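You operate a simulated robot arm through the tools that you are given. There is no shell and no other tool. Be economical: measure what you need, move in short steps, check, and stop when the job is done.

Carry out the task below with a simulated two-armed robot. There is one attempt and no reset: what you move stays moved.

## Task
Set the board to 80 cm, rest out with the iron on it, and brush the shirt.
Fine: Press the board lever a notch at a time, hands clear of the legs. Brush all the lint off the shirt with the lint brush and put the brush back. The cold iron stays unplugged and OFF. Drop, tip and pinch nothing. Set down upright: iron.

It is judged by the outcome, as a careful person would: the job done as asked, and still so three seconds after it is handed in. It fails if anything else is knocked over, pushed out of place, dropped, spilled or broken. Flat cloth is picked up by pressing the open fingertips on it (5 to 10 N) and closing them slowly along it; thin cloth reads only 2 to 8 mm in the jaws.

## Robot
Two 7-joint arms with two-finger parallel grippers on one trunk, on a base that drives. Base frame: it is fixed to the floor where the robot stands at the start and does not move with it; the origin is under the middle of the robot, x ahead of it, y to its left, z up. Readings come in mm, degrees, newtons and seconds.
The left shoulder is at the start at [50, 187, 1135], the right one opposite. With the tool pointing down near the work surface each hand reaches from about 100 to 660 mm from the robot's upright axis, wherever it stands, measured 20 degrees to its own side. Places, roughly: bib apron [-1250, 500, 1750]; gauze cloth [-4250, -1250, 2000]; iron dial [400, 600, 1000]; iron plug (4x3x5 cm) [-700, 600, 900]; napkin [-1250, 500, 1500]; narrow end [800, -100, 900]; something [200, 800, 900]; tray cloth [-1250, 750, 1750]. Payload 3.43 kg a hand.
Tool frame (each hand has its own): the origin (TCP) lies between the finger pads and is the grasp point; the fingertips stand 30 mm ahead of it; z points along the fingers, y is the line along which they close. The gripper opens to 94 mm. The fingers are 28 mm wide and 10 mm thick; the gripper's body (50 by 96 mm) begins 55 mm behind the TCP.
Orientation is that of the tool frame in the base frame, as a unit quaternion [w, x, y, z]. With the fingers straight down and closing along the base's y, the tool's x points along the base's -x, its y along +y and its z along -z.

## Interface
- The arms move only by the tool step_arm. It takes "left_commands", "right_commands" or both (then of equal length, played together; a hand with none holds still); each is text: rows parted by semicolons, each of 7 numbers parted by spaces: the turn, a rotation vector about the base's x, y, z in units of 6 degrees (1.0 is 6 degrees), then the shift along the base's x, y, z in units of 50 mm (1.0 is 50 mm), then the gripper command, from -1 (fully open) to 1 (shut), values between in proportion. In form: ax ay az dx dy dz fingers; .... A call has 1 to 8 rows; each row shifts and turns the commanded pose from where the row before left it. A call with a number of a shift or a turn outside -1 to 1 is refused whole. Each row takes 0.2 s and may step no farther than 50 mm and 8.6 degrees from the row before; otherwise, or with a gripper value out of range, the whole call is refused. Where a pose cannot be reached the arm comes as near as it can. A force on the tool above 40 N (or 10 N above the force at the start of the call, whichever is more), or a blocked arm, ends the call early, and 0.2 s more pass. The fingers move at their own pace (about 153 mm/s each) and stop on an object; they squeeze with about 22 N. The grip force told is the motor's: it shows also when the fingers shut on nothing. Time passes only in rows, and 0.2 s behind the last, so rows that do not move let the fingers close. The reply holds the time, the measured pose of the TCP, the force on the tool along the base axes, the opening and the grip force, in the units named above and with some noise, with the torque about the TCP (base axes, N m) and any sound that the robot's microphone picked up.
- Cameras (640 x 400 px; columns grow to the right, rows downward): "scene" is now at [126.3, 43.9, 1303.8]; the picture's right is [0.58, -0.82, 0.00], its down [-0.49, -0.35, -0.80] and it looks along [0.65, 0.46, -0.60] (base axes); focal length 214 px, centre (320, 200). "left" rides on the left gripper at [76, -14, -103] in its tool frame; the picture's right is [0.18, 0.98, 0.00], its down [-0.75, 0.14, -0.64] and it looks along [-0.63, 0.12, 0.77] (tool axes); focal length 243 px, centre (320, 200). "right" rides on the right gripper at [76, 14, -102] in its tool frame; the picture's right is [-0.18, 0.98, 0.00], its down [-0.75, -0.14, -0.64] and it looks along [-0.63, -0.12, 0.77] (tool axes); focal length 243 px, centre (320, 200). There is no depth. A picture from a camera that has moved, and an enlarged one, comes with that camera's place and axes in the base frame and with its lens. The place of the scene camera against the robot may be out by one fixed shift of up to 18 mm in any direction.
- grab_frame(camera): a new picture of that camera. The clock stands still meanwhile.
- move_column(by): slides the trunk up (or, below 0, down) by that many mm; the arms and the scene camera ride with it, the base frame stays. It gives what a move gives, with no picture.
- steer(legs): drives the robot by 1 to 6 legs, each [ahead, left, turn to the left] in mm, mm and degrees, along the robot's own axes; the way and the turn of a leg run together, so that a leg with both is an arc; at most 1500 mm and 180 degrees a leg. The arms and the cameras ride along, it lands a little off, and it stops where it bumps. It gives what a move gives.
- pan_tilt(pan, tilt): turns the head with the scene camera to pan (to the left, within 80 degrees either way) and tilt (down, from -29 to 69), counted from straight ahead of the robot. It gives what a move gives.
- inspect(camera, box): a new picture of the part [left, top, right, bottom] of that camera's present view, enlarged. The clock stands still meanwhile.
- finish_job(): hands the job in; it is judged then, once.

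Go step by step. Nothing tells you exact positions but the pictures and the camera data: compare them with the known pose of the tool, close in by small moves and look again before you grip or let go. The budget is 120 turns and 92 pictures, counting those below and the enlarged ones. Unless the task says otherwise, let go and move clear before handing in, and close with one line.

The tools are called after "Request:" as name(argument=value, ...) on one line, values as JSON. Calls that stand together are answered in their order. step_arm: Moves the arms, as the interface text tells. Its arguments: {"type":"object","properties":{"left_commands":{"type":"string"},"right_commands":{"type":"string"}},"required":[]} The other tools are called the same way: move_column (by) slides the trunk up or down; steer (legs) drives the base; pan_tilt (pan, tilt) turns the head that bears the scene camera; grab_frame (camera) takes a picture; inspect (camera, box) takes an enlarged picture of a part of a camera's view; finish_job () hands the job in.

At the start:

```text
t: 0.0
left_position: [253.5, 379.2, 1154.4]
left_orientation: [-0.001, 0.0, 1.0, -0.001]
left_contact_force: [0.4, -0.2, -0.5]
left_torque: [-0.02, -0.02, -0.02]
left_gripper_width: 93.8
left_gripper_force: 0.0
right_position: [341.5, 6.1, 1177.0]
right_orientation: [0.0, 0.0, 1.0, 0.0]
right_contact_force: [-0.1, -0.1, -0.4]
right_torque: [0.01, 0.03, -0.04]
right_gripper_width: 93.9
right_gripper_force: 0.0
trunk travel left (down, up): [-350.0, 82.0]
robot x, y, heading: [-0.0, -1.3, 0.2]
head pan, tilt: [35.3, 37.2]
```

scene: 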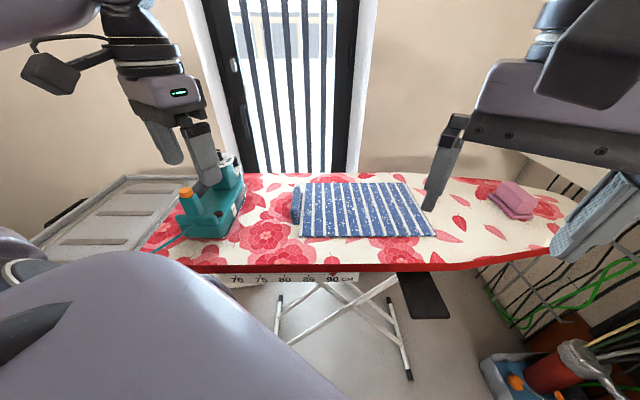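
right: 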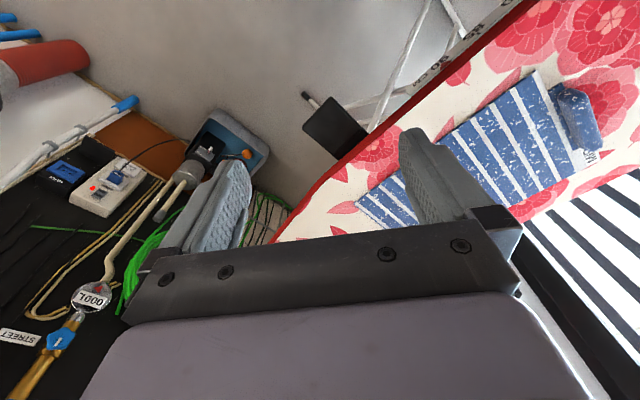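
left: 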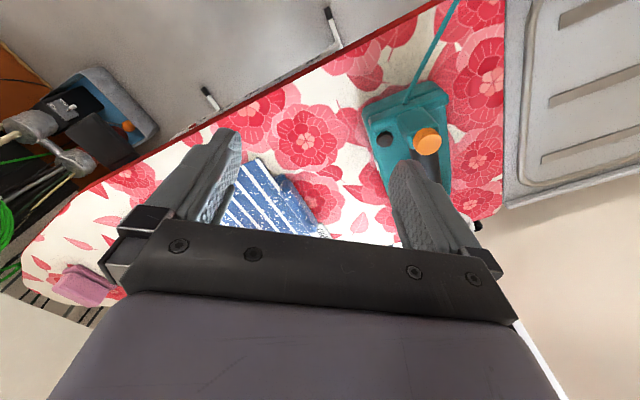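

I see the ironing board with the iron standing at left, a folded striped shirt with lint in the middle, a pink block at right, a height scale on the front edge, and a black lever below it. First I'll look closer.

Request:
inspect(camera="scene", box=[200, 240, 480, 400])

Request:
inspect(camera="scene", box=[20, 130, 300, 290])

Request:
inspect(camera="scene", box=[280, 140, 560, 300])

```text
2.29 times, centred on (340, 320) of scene
camera zoom: at [126.3, 43.9, 1303.8], right [0.58, -0.82, 0.0], down [-0.49, -0.35, -0.8], along [0.65, 0.46, -0.6], focal length 490 px, centre (274, -74)
```

zoom: 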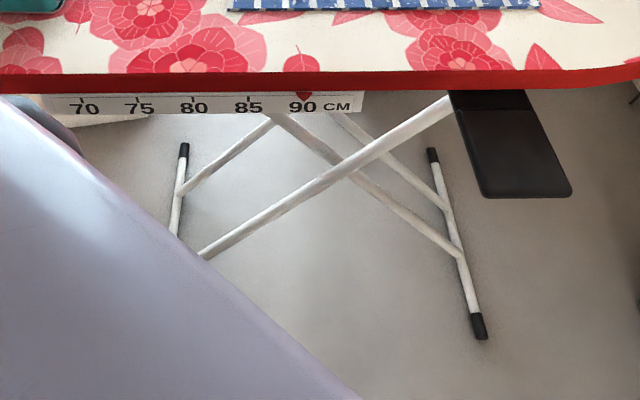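

```text
2.29 times, centred on (160, 210) of scene
camera zoom: at [126.3, 43.9, 1303.8], right [0.58, -0.82, 0.0], down [-0.49, -0.35, -0.8], along [0.65, 0.46, -0.6], focal length 490 px, centre (686, 177)
```

zoom: 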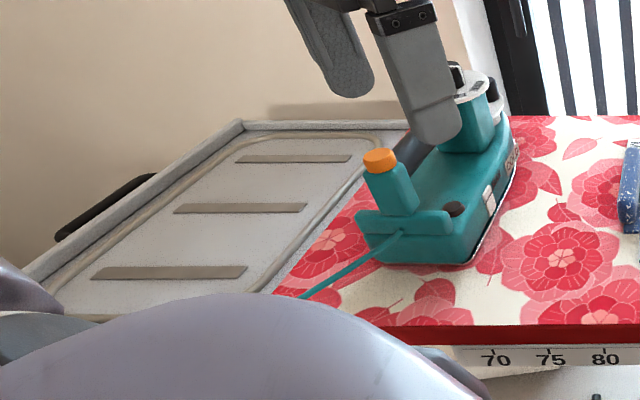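

```text
2.29 times, centred on (420, 220) of scene
camera zoom: at [126.3, 43.9, 1303.8], right [0.58, -0.82, 0.0], down [-0.49, -0.35, -0.8], along [0.65, 0.46, -0.6], focal length 490 px, centre (91, 154)
```

zoom: 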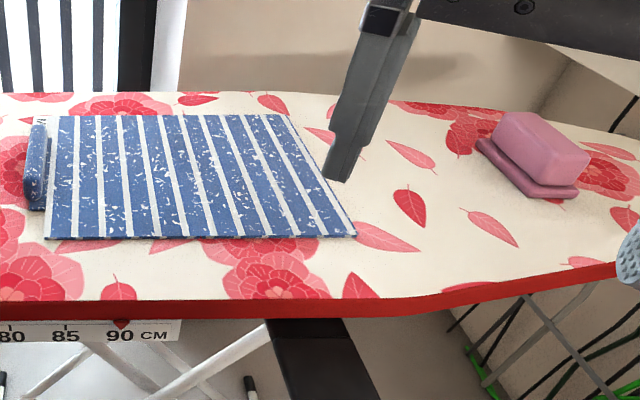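

The pointer on the scale is at 90, so two notches down are needed. I'll look more closely at the pink block, the blue piece beside the shirt and the tray.

Request:
inspect(camera="right", box=[300, 0, 640, 230])

Request:
inspect(camera="left", box=[340, 0, 640, 220])

Request:
inspect(camera="scene", box=[470, 160, 590, 240])

Request:
inspect(camera="scene", box=[480, 240, 640, 400])

```text
1.74 times, centred on (470, 115) of right
camera zoom: at [265.2, 20.6, 1279.0], right [0.18, 0.98, 0.0], down [0.75, -0.14, 0.64], along [0.63, -0.12, -0.77], focal length 422 px, centre (59, 348)
```

zoom: 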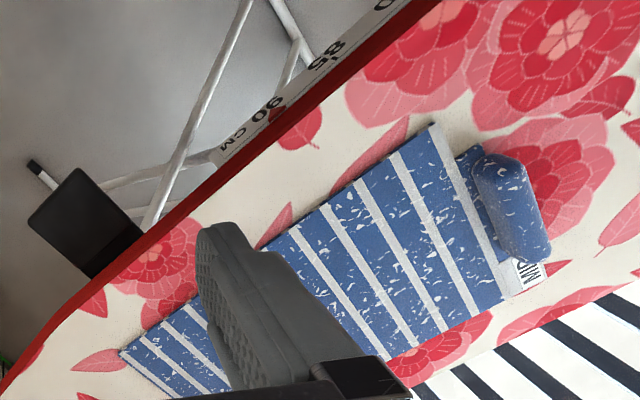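

```text
1.82 times, centred on (490, 110) of left
camera zoom: at [177.3, 365.2, 1256.6], right [-0.18, 0.98, 0.0], down [0.75, 0.14, 0.64], along [0.63, 0.12, -0.77], focal length 441 px, centre (11, 364)
```

zoom: 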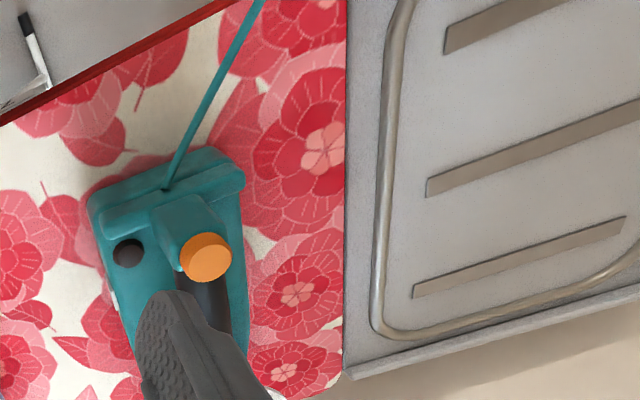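

```text
5.00 times, centred on (530, 200) of scene
camera zoom: at [126.3, 43.9, 1303.8], right [0.58, -0.82, 0.0], down [-0.49, -0.35, -0.8], along [0.65, 0.46, -0.6], focal length 1072 px, centre (-730, 200)
```

zoom: 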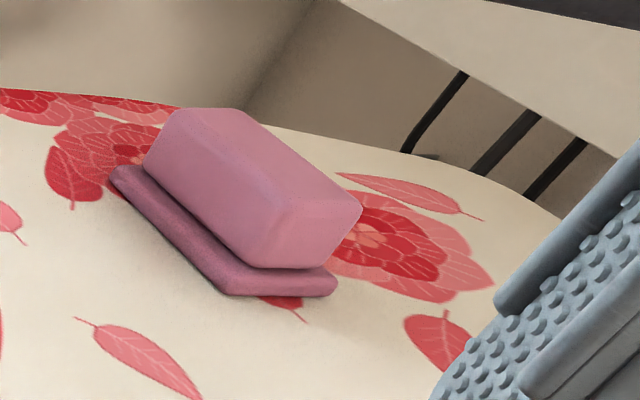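

```text
2.50 times, centred on (560, 320) of scene
camera zoom: at [126.3, 43.9, 1303.8], right [0.58, -0.82, 0.0], down [-0.49, -0.35, -0.8], along [0.65, 0.46, -0.6], focal length 536 px, centre (-280, -100)
```

zoom: 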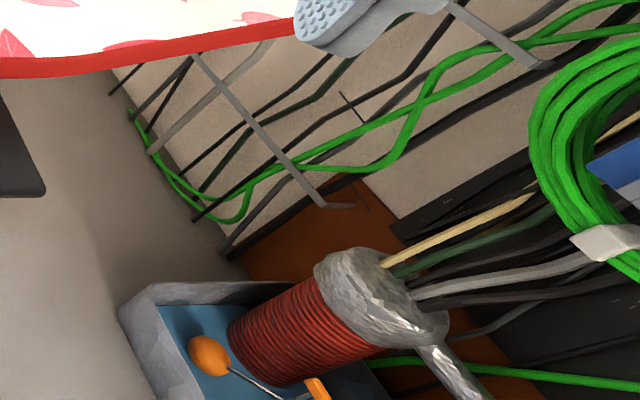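

The pink block on a pad looks like the lint brush; the blue piece is the shirt's collar. I'll look at the tray end.

Request:
pan_tilt(pan=70, tilt=35)

Request:
grab_frame(camera="scene")

```text
t: 1.0
left_position: [253.2, 380.7, 1153.9]
left_orientation: [0.0, 0.001, 1.0, 0.0]
left_contact_force: [0.4, 0.4, -0.6]
left_torque: [-0.01, 0.03, 0.03]
left_gripper_width: 94.0
left_gripper_force: 0.0
right_position: [341.6, 6.4, 1176.8]
right_orientation: [0.001, 0.0, 1.0, 0.001]
right_contact_force: [-0.1, -0.2, -0.2]
right_torque: [0.02, 0.02, 0.02]
right_gripper_width: 94.0
right_gripper_force: 0.2
trunk travel left (down, up): [-350.0, 82.0]
robot x, y, heading: [-2.4, -1.2, 0.2]
head pan, tilt: [70.0, 35.0]
```

```text
81 pictures are left
camera scene: at [85.6, 76.4, 1307.1], right [0.94, -0.34, 0.0], down [-0.2, -0.54, -0.82], along [0.28, 0.77, -0.57], focal length 214 px, centre (320, 200)
```

scene: 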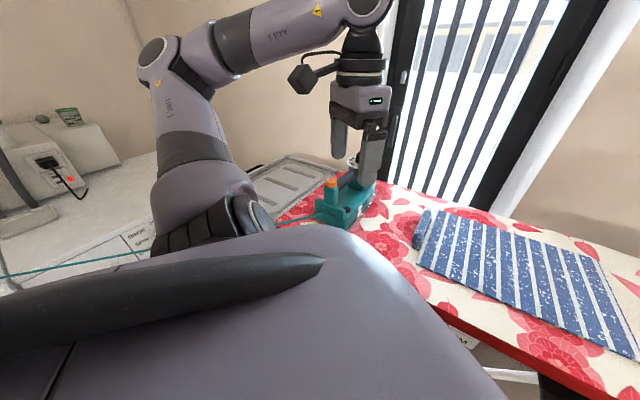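

The lever paddle triangulates to about (415, -10, 872). I'll turn the head back and bring the closed right hand above it.

Request:
step_arm(right_commands="0 0 0 0.4 -0.1 -0.8 1; 0 0 0 0.4 -0.1 -0.9 1; 0 0 0 0.4 -0.1 -0.9 1; 0 0 0 0.4 0 -0.9 1; 0 0 0 0 0 -0.4 1; 0 0 0 0 0 0 1")

Request:
pan_tilt(pan=10, tilt=50)

Request:
grab_frame(camera="scene")

Request:
grab_frame(camera="right")

```text
t: 2.4
left_position: [254.0, 380.3, 1154.9]
left_orientation: [0.0, 0.0, 1.0, 0.0]
left_contact_force: [0.0, 0.4, -0.1]
left_torque: [-0.01, 0.01, -0.01]
left_gripper_width: 94.0
left_gripper_force: 0.0
right_position: [421.6, -8.3, 982.6]
right_orientation: [0.002, 0.0, 1.0, 0.001]
right_contact_force: [-0.2, 0.1, 0.7]
right_torque: [0.0, 0.05, 0.03]
right_gripper_width: 0.0
right_gripper_force: 22.1
trunk travel left (down, up): [-350.0, 82.0]
robot x, y, heading: [-0.2, -1.4, -0.1]
head pan, tilt: [70.0, 35.0]
```

```text
t: 3.7
left_position: [253.6, 379.3, 1154.4]
left_orientation: [0.0, 0.0, 1.0, 0.001]
left_contact_force: [-0.5, -0.6, -0.6]
left_torque: [0.0, -0.02, 0.01]
left_gripper_width: 94.1
left_gripper_force: 0.2
right_position: [421.6, -7.6, 981.0]
right_orientation: [0.0, 0.0, 1.0, 0.001]
right_contact_force: [0.7, 0.0, 0.0]
right_torque: [0.02, -0.01, -0.04]
right_gripper_width: 0.0
right_gripper_force: 21.9
trunk travel left (down, up): [-350.0, 82.0]
robot x, y, heading: [1.0, -0.4, -0.0]
head pan, tilt: [10.0, 50.0]
```

```text
80 pictures are left
camera scene: at [131.2, 7.1, 1285.4], right [0.17, -0.98, 0.0], down [-0.75, -0.13, -0.64], along [0.63, 0.11, -0.77], focal length 214 px, centre (320, 200)
```

scene: 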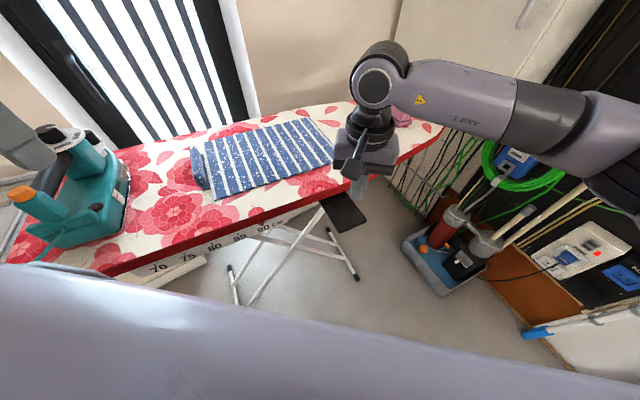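

```text
79 pictures are left
camera right: at [345.8, 6.2, 1084.9], right [0.18, 0.98, 0.0], down [0.75, -0.14, 0.64], along [0.63, -0.12, -0.77], focal length 243 px, centre (320, 200)
```

right: 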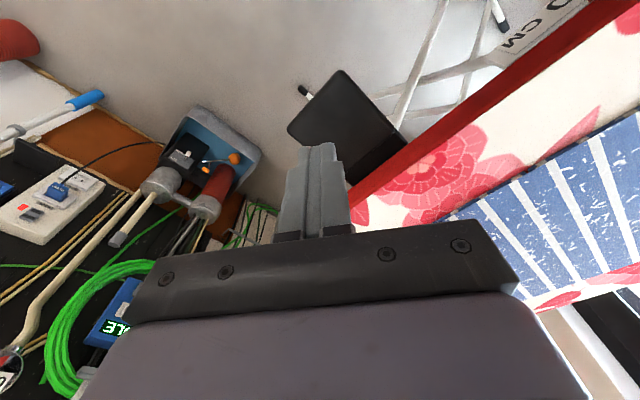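

The paddle is centred about (430, 5, 870). I'll shift slightly and lower until I touch it.

Request:
step_arm(right_commands="0 0 0 0.1 0.2 -0.3 1; 0 0 0 0 0 -0.4 1; 0 0 0 0 0 -0.4 1; 0 0 0 0 0 -0.3 1; 0 0 0 0 0 -0.2 1; 0 0 0 0 0 0 1")

Request:
grab_frame(camera="right")

```text
t: 5.1
left_position: [253.6, 379.9, 1155.3]
left_orientation: [0.0, -0.001, 1.0, 0.0]
left_contact_force: [0.1, 0.0, -0.7]
left_torque: [-0.01, -0.02, -0.03]
left_gripper_width: 93.9
left_gripper_force: 0.1
right_position: [427.6, 1.7, 900.1]
right_orientation: [0.0, 0.0, 1.0, 0.001]
right_contact_force: [0.0, 0.1, 0.4]
right_torque: [-0.03, -0.05, 0.0]
right_gripper_width: 0.0
right_gripper_force: 22.6
trunk travel left (down, up): [-350.0, 82.0]
robot x, y, heading: [-0.7, -2.4, -0.1]
head pan, tilt: [10.0, 50.0]
```

```text
78 pictures are left
camera right: at [351.2, 16.0, 1003.1], right [0.18, 0.98, 0.0], down [0.75, -0.14, 0.64], along [0.63, -0.12, -0.77], focal length 243 px, centre (320, 200)
```

right: 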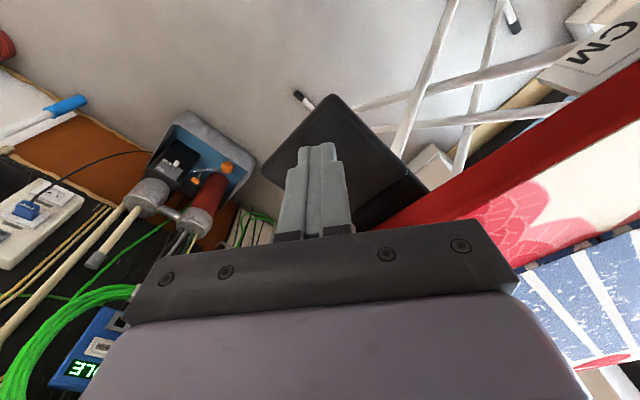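

No contact yet; the paddle is nearer z≈842. I continue down in small steps.

Request:
step_arm(right_commands="0 0 0 0.05 0.05 -0.3 1; 0 0 0 0 0 -0.1 1; 0 0 0 0 0 -0.1 1; 0 0 0 0 0 -0.1 1; 0 0 0 0 0 -0.1 1; 0 0 0 0 0 0 1")

```text
t: 6.5
left_position: [252.4, 380.1, 1155.6]
left_orientation: [0.0, 0.0, 1.0, -0.001]
left_contact_force: [0.6, -0.5, 0.8]
left_torque: [0.02, 0.02, 0.0]
left_gripper_width: 94.2
left_gripper_force: 0.0
right_position: [429.9, 4.1, 866.4]
right_orientation: [0.001, 0.0, 1.0, 0.0]
right_contact_force: [2.6, -0.1, 2.4]
right_torque: [0.02, -0.06, -0.01]
right_gripper_width: 0.0
right_gripper_force: 22.3
trunk travel left (down, up): [-350.0, 82.0]
robot x, y, heading: [-2.0, 0.2, 0.2]
head pan, tilt: [10.0, 50.0]
```

Light contact at tip z≈837. I press further gently.

Request:
step_arm(right_commands="0 0 0 0 0 -0.1 1; 0 0 0 0 0 -0.1 1; 0 0 0 0 0 0 1")

Request:
grab_frame(camera="right")

```text
t: 7.3
left_position: [253.7, 379.8, 1155.3]
left_orientation: [0.0, 0.0, 1.0, 0.0]
left_contact_force: [-0.5, -0.3, 0.0]
left_torque: [-0.02, 0.02, 0.0]
left_gripper_width: 93.9
left_gripper_force: 0.0
right_position: [428.7, 3.8, 855.0]
right_orientation: [0.0, 0.0, 1.0, 0.0]
right_contact_force: [0.5, -0.1, 0.0]
right_torque: [0.01, 0.01, 0.02]
right_gripper_width: 0.1
right_gripper_force: 21.8
trunk travel left (down, up): [-350.0, 82.0]
robot x, y, heading: [-0.9, 3.6, -0.2]
head pan, tilt: [10.0, 50.0]
```

```text
77 pictures are left
camera right: at [352.3, 19.1, 958.2], right [0.18, 0.98, 0.0], down [0.75, -0.14, 0.64], along [0.63, -0.12, -0.77], focal length 243 px, centre (320, 200)
```

right: 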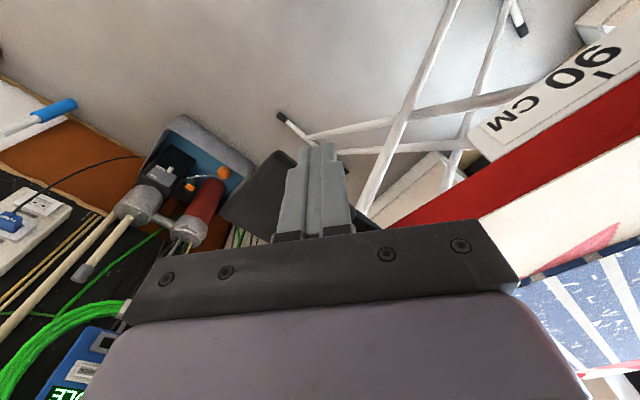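

Request:
inspect(camera="scene", box=[120, 140, 440, 340])

```text
2.00 times, centred on (280, 240) of scene
camera zoom: at [131.2, 7.1, 1285.3], right [0.17, -0.98, 0.0], down [-0.75, -0.13, -0.64], along [0.63, 0.11, -0.77], focal length 429 px, centre (400, 120)
```

zoom: 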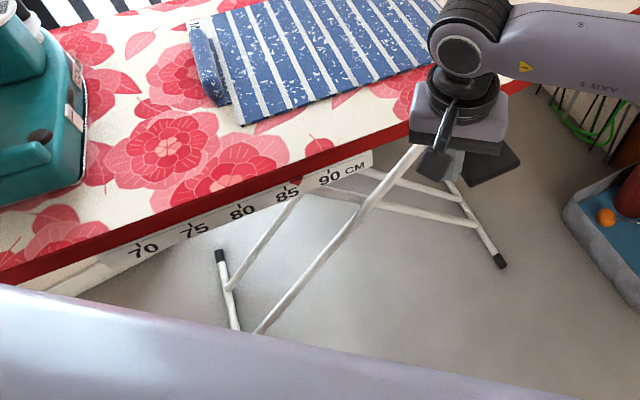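

The pointer moved to 85: one notch. The lever has dropped 50 mm with the board; I follow down and press once more.

Request:
step_arm(right_commands="0 0 0 0 0 -0.3 1; 0 0 0 0 0 -0.3 1; 0 0 0 0 0 -0.1 1; 0 0 0 0 0 0 1")

Request:
inspect(camera="scene", box=[120, 140, 440, 340])

```text
t: 8.3
left_position: [254.0, 378.8, 1154.2]
left_orientation: [0.001, 0.0, 1.0, 0.0]
left_contact_force: [0.2, 0.6, 0.2]
left_torque: [0.0, -0.02, -0.02]
left_gripper_width: 93.9
left_gripper_force: 0.1
right_position: [429.9, 5.1, 820.4]
right_orientation: [0.0, 0.0, 1.0, 0.001]
right_contact_force: [0.2, 0.4, -0.1]
right_torque: [-0.04, 0.02, 0.01]
right_gripper_width: 0.0
right_gripper_force: 21.5
trunk travel left (down, up): [-350.0, 82.0]
robot x, y, heading: [2.1, -1.7, -0.1]
head pan, tilt: [10.0, 50.0]
```

```text
2.00 times, centred on (280, 240) of scene
camera zoom: at [131.2, 7.1, 1285.4], right [0.17, -0.98, 0.0], down [-0.75, -0.13, -0.64], along [0.63, 0.11, -0.77], focal length 429 px, centre (400, 120)
```

zoom: 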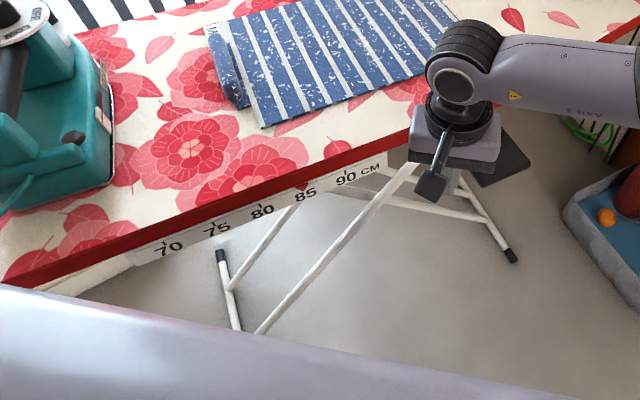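

It settled at 85. Now the second press, in small steps.

Request:
step_arm(right_commands="0 0 0 0 0 -0.1 1; 0 0 0 0 0 -0.1 1; 0 0 0 0 0 0 1")

Request:
inspect(camera="scene", box=[120, 140, 440, 340])

```text
t: 9.1
left_position: [253.1, 380.8, 1155.0]
left_orientation: [0.0, 0.0, 1.0, 0.0]
left_contact_force: [1.1, 0.6, -0.1]
left_torque: [-0.02, -0.01, 0.0]
left_gripper_width: 93.6
left_gripper_force: 0.0
right_position: [427.9, 4.3, 810.3]
right_orientation: [0.001, 0.0, 1.0, 0.001]
right_contact_force: [0.4, 0.6, 0.4]
right_torque: [-0.01, -0.01, 0.01]
right_gripper_width: 0.0
right_gripper_force: 22.4
trunk travel left (down, up): [-350.0, 82.0]
robot x, y, heading: [0.9, -1.0, 0.0]
head pan, tilt: [10.0, 50.0]
```

```text
2.00 times, centred on (280, 240) of scene
camera zoom: at [131.2, 7.1, 1285.4], right [0.17, -0.98, 0.0], down [-0.75, -0.13, -0.64], along [0.63, 0.11, -0.77], focal length 429 px, centre (400, 120)
```

zoom: 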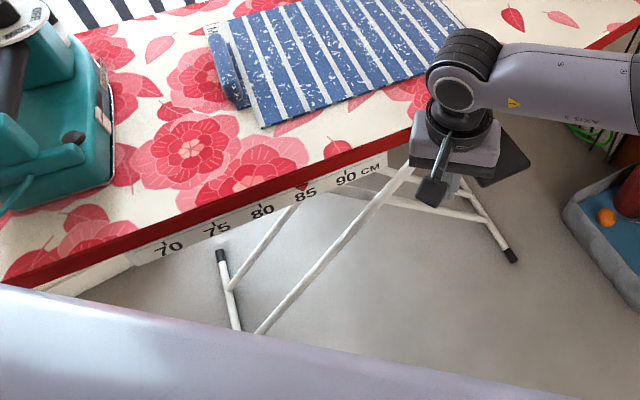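

Not pressed yet; check the fingertip against the paddle.

Request:
grab_frame(camera="right")

```text
73 pictures are left
camera right: at [352.6, 18.3, 913.6], right [0.18, 0.98, 0.0], down [0.75, -0.14, 0.64], along [0.63, -0.12, -0.77], focal length 243 px, centre (320, 200)
```

right: 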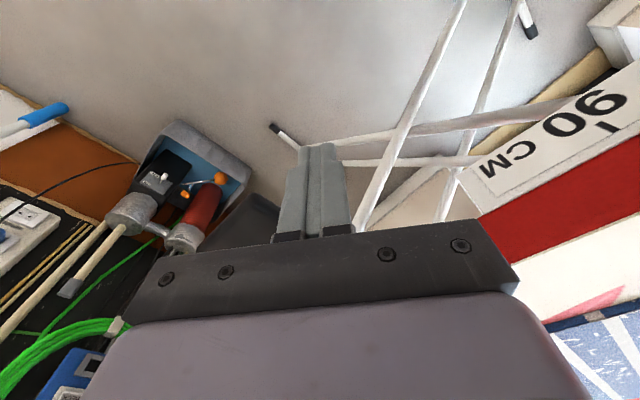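

The board slid lengthwise with the leg linkage, so the paddle is now to the right at about (480, -60). I rise, shift over and look.

Request:
step_arm(right_commands="0 0 0 0 0 0.7 1; 0 0 0 0 0 0.7 1; 0 0 0 0.3 -0.6 0 1; 0 0 0 0.3 -0.6 0 1; 0 0 0 0.2 -0.1 0 1; 0 0 0 0 0 0 1")

Request:
grab_frame(camera="right")

```text
t: 10.5
left_position: [254.2, 378.9, 1154.4]
left_orientation: [0.0, 0.0, 1.0, 0.001]
left_contact_force: [-0.1, -1.0, 0.1]
left_torque: [0.01, -0.01, -0.06]
left_gripper_width: 94.0
left_gripper_force: 0.1
right_position: [466.9, -61.1, 880.4]
right_orientation: [0.0, 0.0, 1.0, 0.001]
right_contact_force: [0.6, -0.3, 0.0]
right_torque: [0.0, 0.0, 0.02]
right_gripper_width: 0.0
right_gripper_force: 22.3
trunk travel left (down, up): [-350.0, 82.0]
robot x, y, heading: [0.7, -2.8, 0.0]
head pan, tilt: [10.0, 50.0]
```

```text
72 pictures are left
camera right: at [391.4, -47.1, 983.4], right [0.18, 0.98, 0.0], down [0.75, -0.14, 0.64], along [0.63, -0.12, -0.77], focal length 243 px, centre (320, 200)
```

right: 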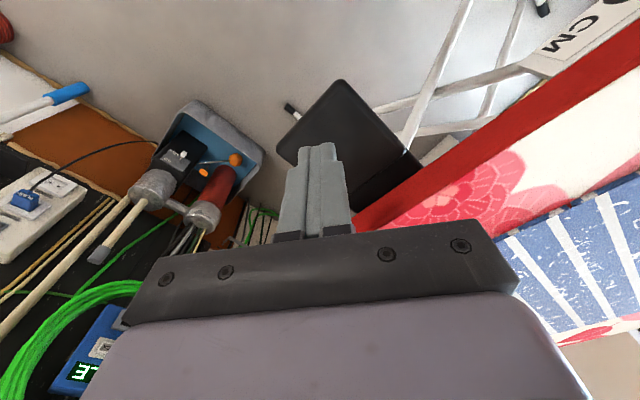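

Well placed above the paddle. Lowering to press.

Request:
step_arm(right_commands="0 0 0 0 0 -0.5 1; 0 0 0 0 0 -0.5 1; 0 0 0 0.05 0 -0.2 1; 0 0 0 0 0 -0.1 1; 0 0 0 0 0 -0.1 1; 0 0 0 0 0 0 1")

Request:
inspect(camera="scene", box=[120, 140, 440, 340])

```text
t: 11.9
left_position: [254.6, 379.1, 1154.3]
left_orientation: [-0.001, 0.0, 1.0, 0.0]
left_contact_force: [0.6, 0.4, 0.6]
left_torque: [0.03, 0.04, 0.0]
left_gripper_width: 93.8
left_gripper_force: 0.0
right_position: [471.4, -61.1, 809.7]
right_orientation: [0.0, 0.0, 1.0, -0.001]
right_contact_force: [0.4, 0.1, 0.5]
right_torque: [0.03, -0.02, 0.0]
right_gripper_width: 0.0
right_gripper_force: 21.5
trunk travel left (down, up): [-350.0, 82.0]
robot x, y, heading: [-0.4, 2.2, -0.1]
head pan, tilt: [10.0, 50.0]
```

```text
2.00 times, centred on (280, 240) of scene
camera zoom: at [131.2, 7.2, 1285.3], right [0.17, -0.98, 0.0], down [-0.75, -0.13, -0.64], along [0.63, 0.11, -0.77], focal length 429 px, centre (400, 120)
```

zoom: 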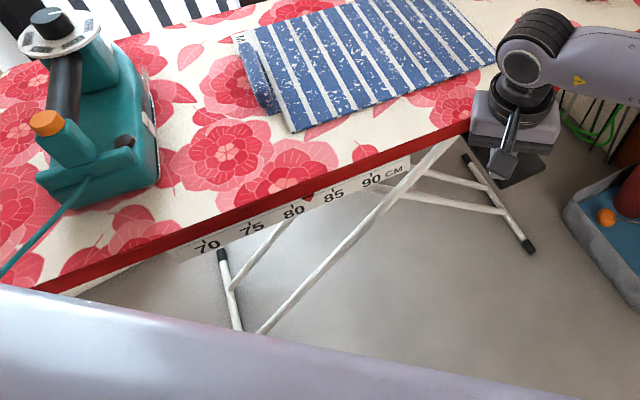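

It's on the way to 80. I lift the hand clear and check.

Request:
step_arm(right_commands="0 0 0 0 0 0.8 1; 0 0 0 0 0 0.9 1; 0 0 0 -0.3 -0.2 0.9 1; 0 0 0 0 0 0.5 1; 0 0 0 0 0 0 1; 0 0 0 0 0 0 1")

Request:
pan_tilt(pan=35, tilt=45)

Request:
grab_frame(camera="scene")

Request:
grab_frame(camera="right")

Request:
grab_frame(camera="left")

```text
t: 13.3
left_position: [254.6, 379.0, 1154.7]
left_orientation: [0.0, 0.0, 1.0, 0.0]
left_contact_force: [0.0, -0.6, -0.1]
left_torque: [0.0, 0.0, 0.0]
left_gripper_width: 94.0
left_gripper_force: 0.0
right_position: [455.3, -70.5, 968.3]
right_orientation: [0.0, 0.001, 1.0, 0.0]
right_contact_force: [0.1, 1.0, -0.9]
right_torque: [0.01, -0.01, -0.03]
right_gripper_width: 0.0
right_gripper_force: 22.6
trunk travel left (down, up): [-350.0, 82.0]
robot x, y, heading: [-1.5, -0.8, 0.2]
head pan, tilt: [10.0, 50.0]
```

```text
t: 14.2
left_position: [253.2, 378.9, 1154.2]
left_orientation: [0.0, -0.001, 1.0, 0.0]
left_contact_force: [0.5, -0.4, -0.1]
left_torque: [-0.03, 0.02, 0.0]
left_gripper_width: 94.0
left_gripper_force: 0.2
right_position: [454.4, -70.5, 968.8]
right_orientation: [0.0, 0.0, 1.0, 0.002]
right_contact_force: [0.2, 0.0, -0.1]
right_torque: [0.01, 0.01, -0.01]
right_gripper_width: 0.0
right_gripper_force: 22.2
trunk travel left (down, up): [-350.0, 82.0]
robot x, y, heading: [-1.9, -1.9, 0.3]
head pan, tilt: [35.0, 45.0]
```

```text
70 pictures are left
camera scene: at [122.0, 40.3, 1292.3], right [0.57, -0.82, 0.0], down [-0.58, -0.41, -0.71], along [0.58, 0.41, -0.71], focal length 214 px, centre (320, 200)
```

scene: 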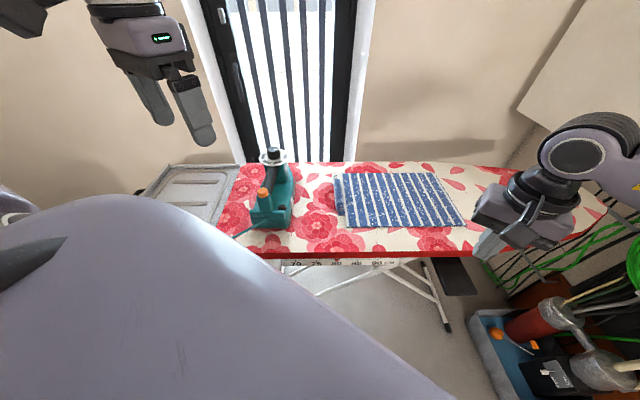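

```text
69 pictures are left
camera right: at [379.2, -56.2, 1071.2], right [0.18, 0.98, 0.0], down [0.75, -0.14, 0.64], along [0.63, -0.12, -0.77], focal length 243 px, centre (320, 200)
```

right: 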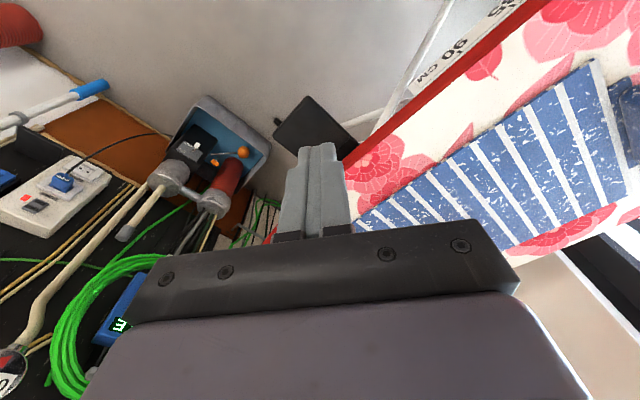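

```text
68 pictures are left
camera left: at [177.3, 365.2, 1256.6], right [-0.18, 0.98, 0.0], down [0.75, 0.14, 0.64], along [0.63, 0.12, -0.77], focal length 243 px, centre (320, 200)
```

left: 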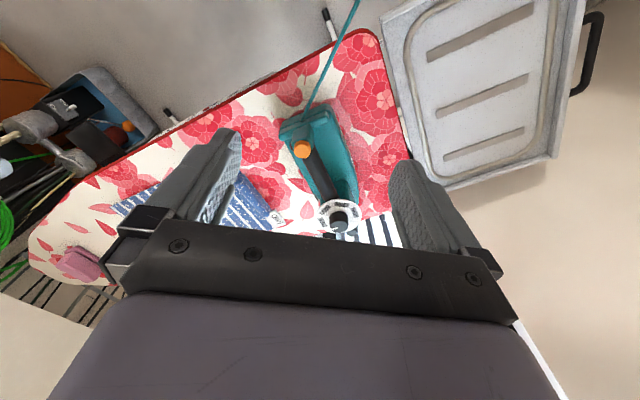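

Request:
inspect(camera="left", box=[260, 0, 640, 240])

Request:
inspect(camera="scene", box=[240, 220, 400, 320])

```text
1.67 times, centred on (450, 120) of left
camera zoom: at [177.3, 365.2, 1256.6], right [-0.18, 0.98, 0.0], down [0.75, 0.14, 0.64], along [0.63, 0.12, -0.77], focal length 404 px, centre (103, 333)
```

zoom: 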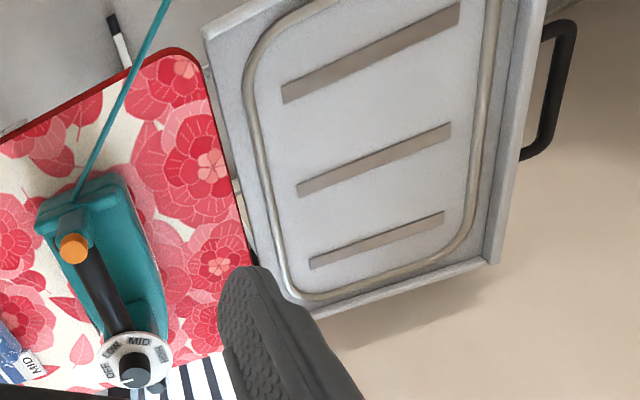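

```text
4.00 times, centred on (320, 270) of scene
camera zoom: at [122.0, 40.3, 1292.3], right [0.57, -0.82, 0.0], down [-0.58, -0.41, -0.71], along [0.58, 0.41, -0.71], focal length 858 px, centre (320, -80)
```

zoom: 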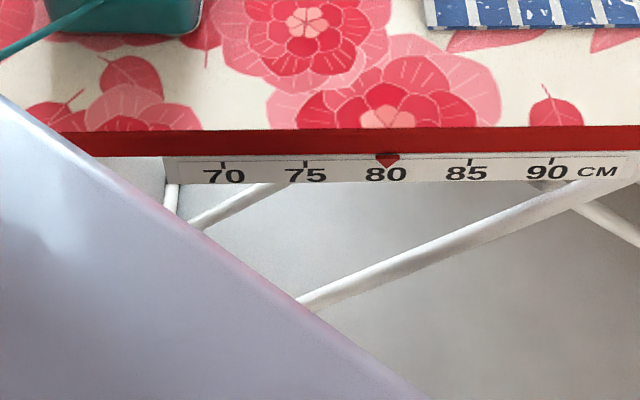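

The scale reads 80. Next, I lift the right hand, turn the robot to face the board squarely and move toward the iron/tray end.

Request:
step_arm(right_commands="0 0 0 -0.5 0 0.9 1; 0 0 0 -0.5 0 0.9 1; 0 0 0 -0.5 0 0.9 1; 0 0 0 0 0 0 1")

Request:
steer(legs=[[0, 0, 37], [0, 180, 0], [50, 0, 0]])

Request:
pan_tilt(pan=25, tilt=50)

Request:
grab_frame(camera="scene")

Request:
grab_frame(camera="left")

```text
refused: row 1 steps farther than a row can; nothing moved
```

```text
t: 18.7
left_position: [-98.5, 629.2, 1154.3]
left_orientation: [0.0, -0.319, 0.948, 0.0]
left_contact_force: [0.0, -0.6, -1.2]
left_torque: [0.04, -0.01, -0.03]
left_gripper_width: 94.1
left_gripper_force: 0.1
right_position: [336.0, 393.6, 967.9]
right_orientation: [0.0, -0.32, 0.947, 0.0]
right_contact_force: [0.0, -0.1, -0.5]
right_torque: [-0.02, 0.0, -0.01]
right_gripper_width: 0.0
right_gripper_force: 22.4
trunk travel left (down, up): [-350.0, 82.0]
robot x, y, heading: [-66.3, 171.8, 37.2]
head pan, tilt: [35.0, 45.0]
```

```text
t: 19.4
left_position: [-98.6, 627.8, 1154.6]
left_orientation: [0.0, -0.321, 0.947, 0.0]
left_contact_force: [0.6, -0.9, -0.5]
left_torque: [-0.02, -0.03, 0.0]
left_gripper_width: 94.1
left_gripper_force: 0.1
right_position: [334.3, 393.7, 969.2]
right_orientation: [0.0, -0.321, 0.947, 0.001]
right_contact_force: [0.1, -0.5, 0.0]
right_torque: [-0.02, -0.01, -0.01]
right_gripper_width: 0.0
right_gripper_force: 22.2
trunk travel left (down, up): [-350.0, 82.0]
robot x, y, heading: [-66.2, 169.8, 37.4]
head pan, tilt: [25.0, 50.0]
```

```text
65 pictures are left
camera scene: at [9.1, 270.5, 1285.4], right [0.89, -0.46, 0.0], down [-0.35, -0.68, -0.64], along [0.3, 0.57, -0.77], focal length 214 px, centre (320, 200)
```

scene: 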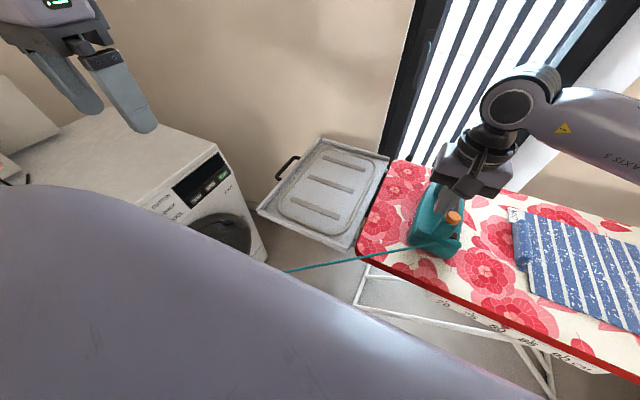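

```text
64 pictures are left
camera left: at [-151.2, 570.9, 1256.6], right [-0.74, 0.67, 0.0], down [0.51, 0.57, 0.64], along [0.43, 0.48, -0.77], focal length 243 px, centre (320, 200)
```

left: 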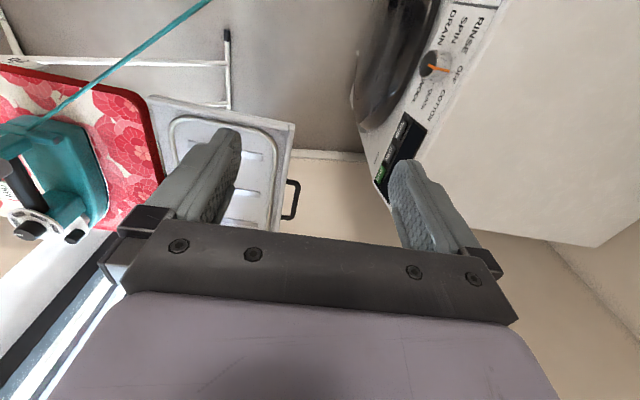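

The right hand ended up just above the iron (that lift row was refused); I raise it straight up and retract, then look.

Request:
step_arm(right_commands="0 0 0 0 0 0.9 1; 0 0 0 0 0 0.9 1; 0 0 0 0 0 0.9 1; 0 0 0 -0.3 -0.5 0.6 1; 0 0 0 -0.3 -0.8 0 1; 0 0 0 -0.2 -0.9 0 1; 0 0 0 -0.2 -0.9 0 1; 0 0 0 0 0 0 1")

Request:
grab_frame(camera="scene")

Request:
inspect(camera="scene", box=[240, 130, 480, 280])

```text
t: 21.2
left_position: [-100.2, 629.5, 1153.6]
left_orientation: [0.0, -0.321, 0.947, 0.0]
left_contact_force: [0.3, 0.5, -0.2]
left_torque: [0.03, 0.01, 0.01]
left_gripper_width: 94.0
left_gripper_force: 0.1
right_position: [285.6, 239.4, 1133.5]
right_orientation: [-0.001, -0.321, 0.947, 0.0]
right_contact_force: [-0.6, 0.2, 0.1]
right_torque: [0.0, 0.0, -0.01]
right_gripper_width: 0.0
right_gripper_force: 22.4
trunk travel left (down, up): [-350.0, 82.0]
robot x, y, heading: [-67.0, 171.0, 37.4]
head pan, tilt: [25.0, 50.0]
```

```text
63 pictures are left
camera scene: at [9.1, 270.8, 1285.3], right [0.89, -0.46, 0.0], down [-0.35, -0.68, -0.64], along [0.3, 0.57, -0.77], focal length 214 px, centre (320, 200)
```

scene: 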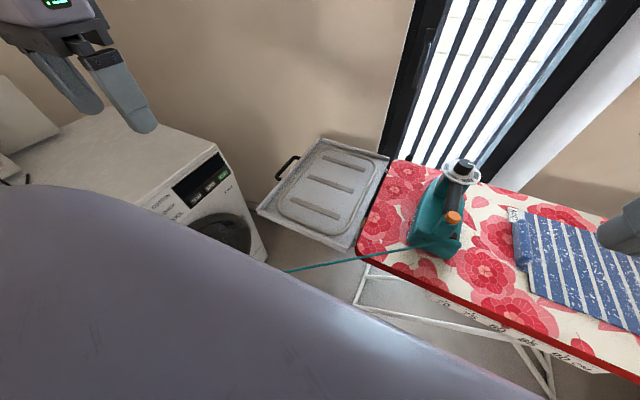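

```text
2.67 times, centred on (360, 205) of scene
camera zoom: at [9.1, 270.8, 1285.3], right [0.89, -0.46, 0.0], down [-0.35, -0.68, -0.64], along [0.3, 0.57, -0.77], focal length 572 px, centre (213, 187)
```

zoom: 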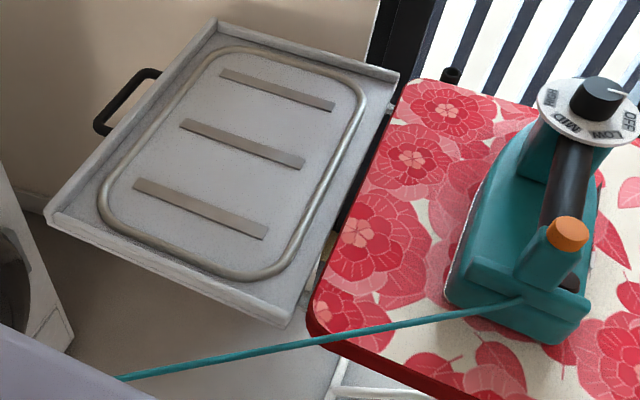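

Request:
inspect(camera="scene", box=[330, 150, 410, 260])

Request:
inspect(camera="scene", box=[405, 150, 485, 200])

```text
3.64 times, centred on (370, 205) of scene
camera zoom: at [9.1, 270.8, 1285.3], right [0.89, -0.46, 0.0], down [-0.35, -0.68, -0.64], along [0.3, 0.57, -0.77], focal length 780 px, centre (138, 182)
```

zoom: 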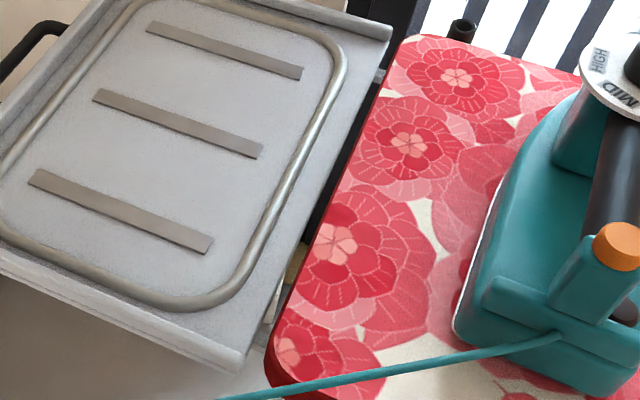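

```text
8.00 times, centred on (445, 175) of scene
camera zoom: at [9.1, 270.8, 1285.3], right [0.89, -0.46, 0.0], down [-0.35, -0.68, -0.64], along [0.3, 0.57, -0.77], focal length 1716 px, centre (-680, 400)
```

zoom: 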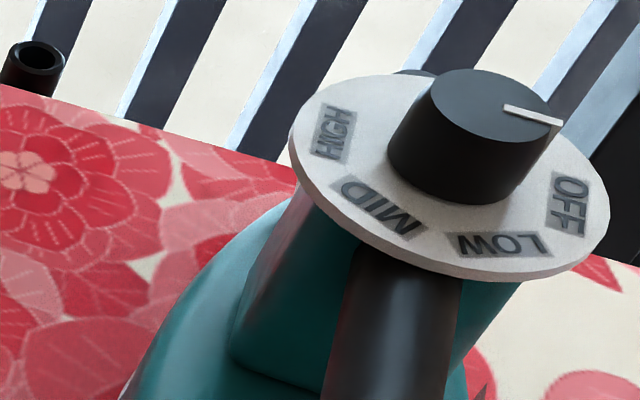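

The dial points at OFF and the tray hangs on rails at the wide end, apparently out. I move a bit further left so the left hand can reach the tray, and check it is fully out with a light outward push.

Request:
steer(legs=[[0, 70, 0]])

Request:
step_arm(left_commands="0 0 0 0.9 0.2 0 1; 0 0 0 0.9 0.2 0 1; 0 0 0 0.9 0.2 -0.3 1; 0 0 0 0.9 0.2 -0.3 1; 0 0 0 0.9 0.2 -0.3 1; 0 0 0 0.7 0.2 -0.6 1; 0 0 0 0 0 0 1")

Request:
grab_frame(camera="scene")

Request:
grab_frame(camera="left")

```text
t: 22.5
left_position: [-142.1, 683.6, 1153.8]
left_orientation: [0.0, -0.322, 0.947, 0.0]
left_contact_force: [-0.2, -0.6, 0.2]
left_torque: [0.02, 0.02, 0.03]
left_gripper_width: 93.6
left_gripper_force: 0.0
right_position: [242.8, 294.3, 1133.2]
right_orientation: [0.0, -0.321, 0.947, 0.0]
right_contact_force: [0.1, 0.7, -0.4]
right_torque: [-0.01, -0.01, 0.01]
right_gripper_width: 0.0
right_gripper_force: 22.4
trunk travel left (down, up): [-350.0, 82.0]
robot x, y, heading: [-114.8, 227.3, 37.5]
head pan, tilt: [25.0, 50.0]
```

```text
t: 24.1
left_position: [119.5, 742.3, 1081.3]
left_orientation: [0.001, -0.322, 0.947, 0.001]
left_contact_force: [-0.6, 0.1, -0.5]
left_torque: [0.03, -0.03, -0.02]
left_gripper_width: 0.0
left_gripper_force: 21.6
right_position: [242.2, 294.9, 1133.9]
right_orientation: [0.0, -0.322, 0.947, 0.001]
right_contact_force: [1.2, 0.8, -1.1]
right_torque: [0.01, 0.05, 0.02]
right_gripper_width: 0.1
right_gripper_force: 21.9
trunk travel left (down, up): [-350.0, 82.0]
robot x, y, heading: [-114.0, 229.0, 37.3]
head pan, tilt: [25.0, 50.0]
```

```text
59 pictures are left
camera scene: at [-33.5, 325.3, 1285.5], right [0.89, -0.46, 0.0], down [-0.35, -0.68, -0.64], along [0.3, 0.57, -0.77], focal length 214 px, centre (320, 200)
```

scene: 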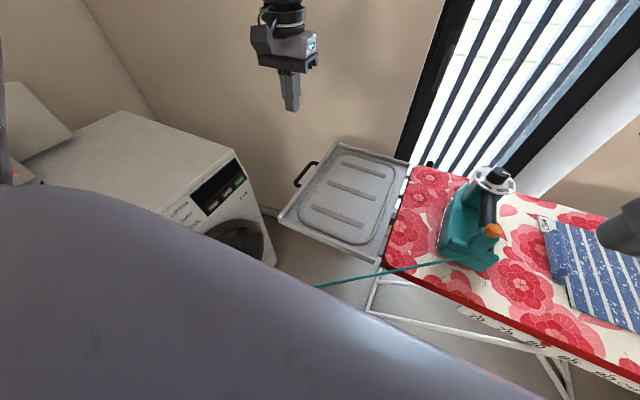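

```text
58 pictures are left
camera left: at [67.1, 683.6, 1182.3], right [-0.74, 0.67, 0.0], down [0.51, 0.57, 0.64], along [0.43, 0.48, -0.77], focal length 243 px, centre (320, 200)
```

left: 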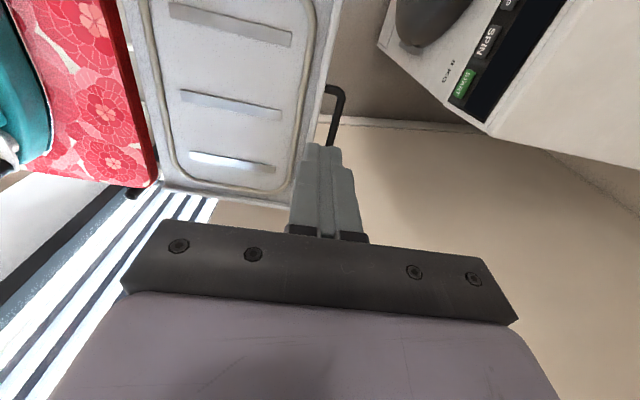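

Request:
inspect(camera="left", box=[80, 0, 360, 210])

```text
1.90 times, centred on (220, 105) of left
camera zoom: at [67.1, 683.6, 1182.3], right [-0.74, 0.67, 0.0], down [0.51, 0.57, 0.64], along [0.43, 0.48, -0.77], focal length 462 px, centre (510, 381)
```

zoom: 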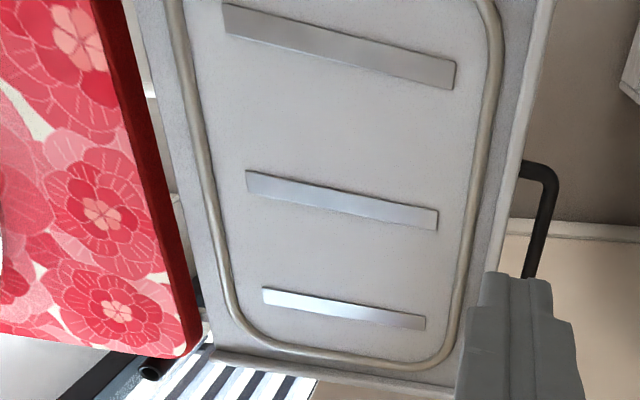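

The tray's inner edge is just clear of the board and the rails show, so it appears out. I'll do the light push test: bring the closed fingers over the tray just inside its outer rim.

Request:
step_arm(left_commands="0 0 0 0.6 0.1 -0.7 1; 0 0 0 0.6 0.1 -0.7 1; 0 0 0 0.5 0.1 -0.7 1; 0 0 0 0.4 0.1 -0.8 1; 0 0 0 0 0 -0.9 1; 0 0 0 0 0 -0.4 1; 0 0 0 0 0 0 1")

Request:
grab_frame(camera="left")

Request:
inspect(camera="scene", box=[260, 90, 500, 280])

```text
t: 25.7
left_position: [125.6, 755.1, 896.3]
left_orientation: [0.0, -0.322, 0.947, 0.001]
left_contact_force: [-0.1, -1.1, 0.0]
left_torque: [0.01, -0.03, -0.02]
left_gripper_width: 0.2
left_gripper_force: 22.1
left hand out of reach, approached as far as the arm can: row 2, 3, 4, 5, 6
right_position: [242.5, 295.3, 1132.2]
right_orientation: [-0.001, -0.322, 0.947, 0.0]
right_contact_force: [0.4, 0.1, 1.1]
right_torque: [-0.04, -0.01, 0.06]
right_gripper_width: 0.0
right_gripper_force: 21.6
trunk travel left (down, up): [-350.0, 82.0]
robot x, y, heading: [-113.5, 226.2, 37.6]
head pan, tilt: [25.0, 50.0]
```

```text
56 pictures are left
camera left: at [73.4, 696.1, 998.4], right [-0.74, 0.67, 0.0], down [0.51, 0.57, 0.64], along [0.43, 0.48, -0.77], focal length 243 px, centre (320, 200)
```

left: 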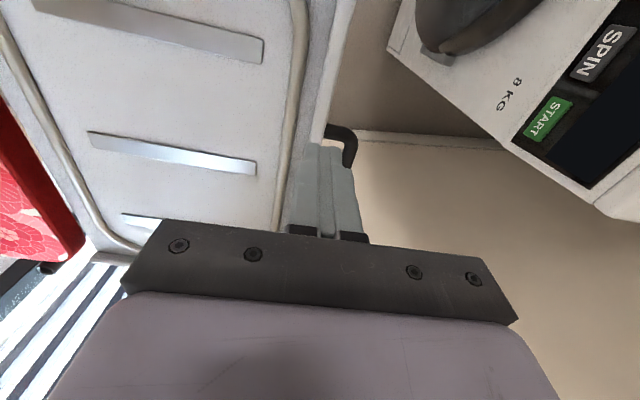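

```text
2.11 times, centred on (380, 185) of scene
camera zoom: at [-33.2, 325.7, 1285.4], right [0.89, -0.46, 0.0], down [-0.35, -0.68, -0.64], along [0.3, 0.57, -0.77], focal length 452 px, centre (194, 232)
```

zoom: 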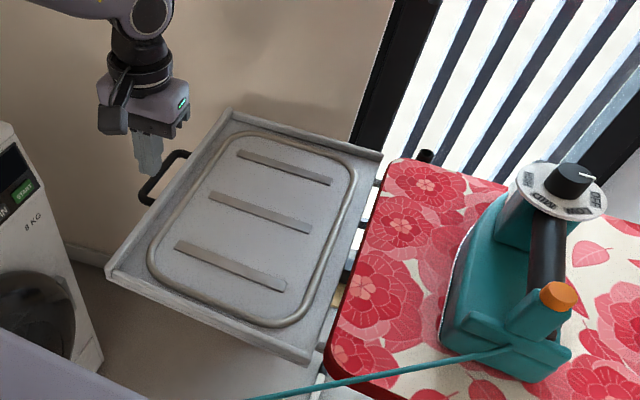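

The reach falls short, so I drive the base a little closer (hand is above the tray rim).

Request:
steer(legs=[[60, 40, 0]])

Request:
step_arm(left_commands="0 0 0 0.6 -0.3 0 1; 0 0 0 0.6 -0.4 0 1; 0 0 0 0.2 -0.3 -0.2 1; 0 0 0 0 0 0 1")

Request:
grab_frame(camera="left")

```text
t: 26.7
left_position: [149.2, 821.9, 896.5]
left_orientation: [0.0, -0.321, 0.947, 0.0]
left_contact_force: [0.3, 0.5, 0.6]
left_torque: [0.01, 0.01, 0.0]
left_gripper_width: 0.2
left_gripper_force: 22.1
right_position: [265.6, 362.7, 1133.3]
right_orientation: [0.0, -0.32, 0.947, 0.0]
right_contact_force: [0.3, 0.3, 0.2]
right_torque: [-0.02, -0.04, -0.01]
right_gripper_width: 0.1
right_gripper_force: 21.4
trunk travel left (down, up): [-350.0, 82.0]
robot x, y, heading: [-91.4, 296.7, 37.4]
head pan, tilt: [25.0, 50.0]
```

```text
t: 27.7
left_position: [158.2, 772.5, 913.8]
left_orientation: [0.001, -0.321, 0.947, 0.0]
left_contact_force: [-0.2, 0.0, -0.2]
left_torque: [-0.02, 0.05, 0.04]
left_gripper_width: 0.0
left_gripper_force: 22.3
left hand out of reach, approached as far as the arm can: row 1, 2, 3
right_position: [265.2, 361.3, 1133.1]
right_orientation: [0.0, -0.321, 0.947, 0.0]
right_contact_force: [-0.4, -0.4, 0.2]
right_torque: [-0.02, -0.02, 0.0]
right_gripper_width: 0.2
right_gripper_force: 22.3
trunk travel left (down, up): [-350.0, 82.0]
robot x, y, heading: [-91.4, 294.2, 37.7]
head pan, tilt: [25.0, 50.0]
```

```text
54 pictures are left
camera left: at [106.4, 713.8, 1016.4], right [-0.74, 0.67, 0.0], down [0.51, 0.57, 0.64], along [0.43, 0.48, -0.77], focal length 243 px, centre (320, 200)
```

left: 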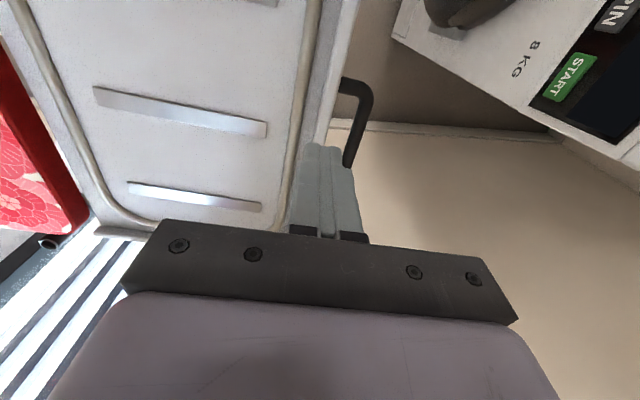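

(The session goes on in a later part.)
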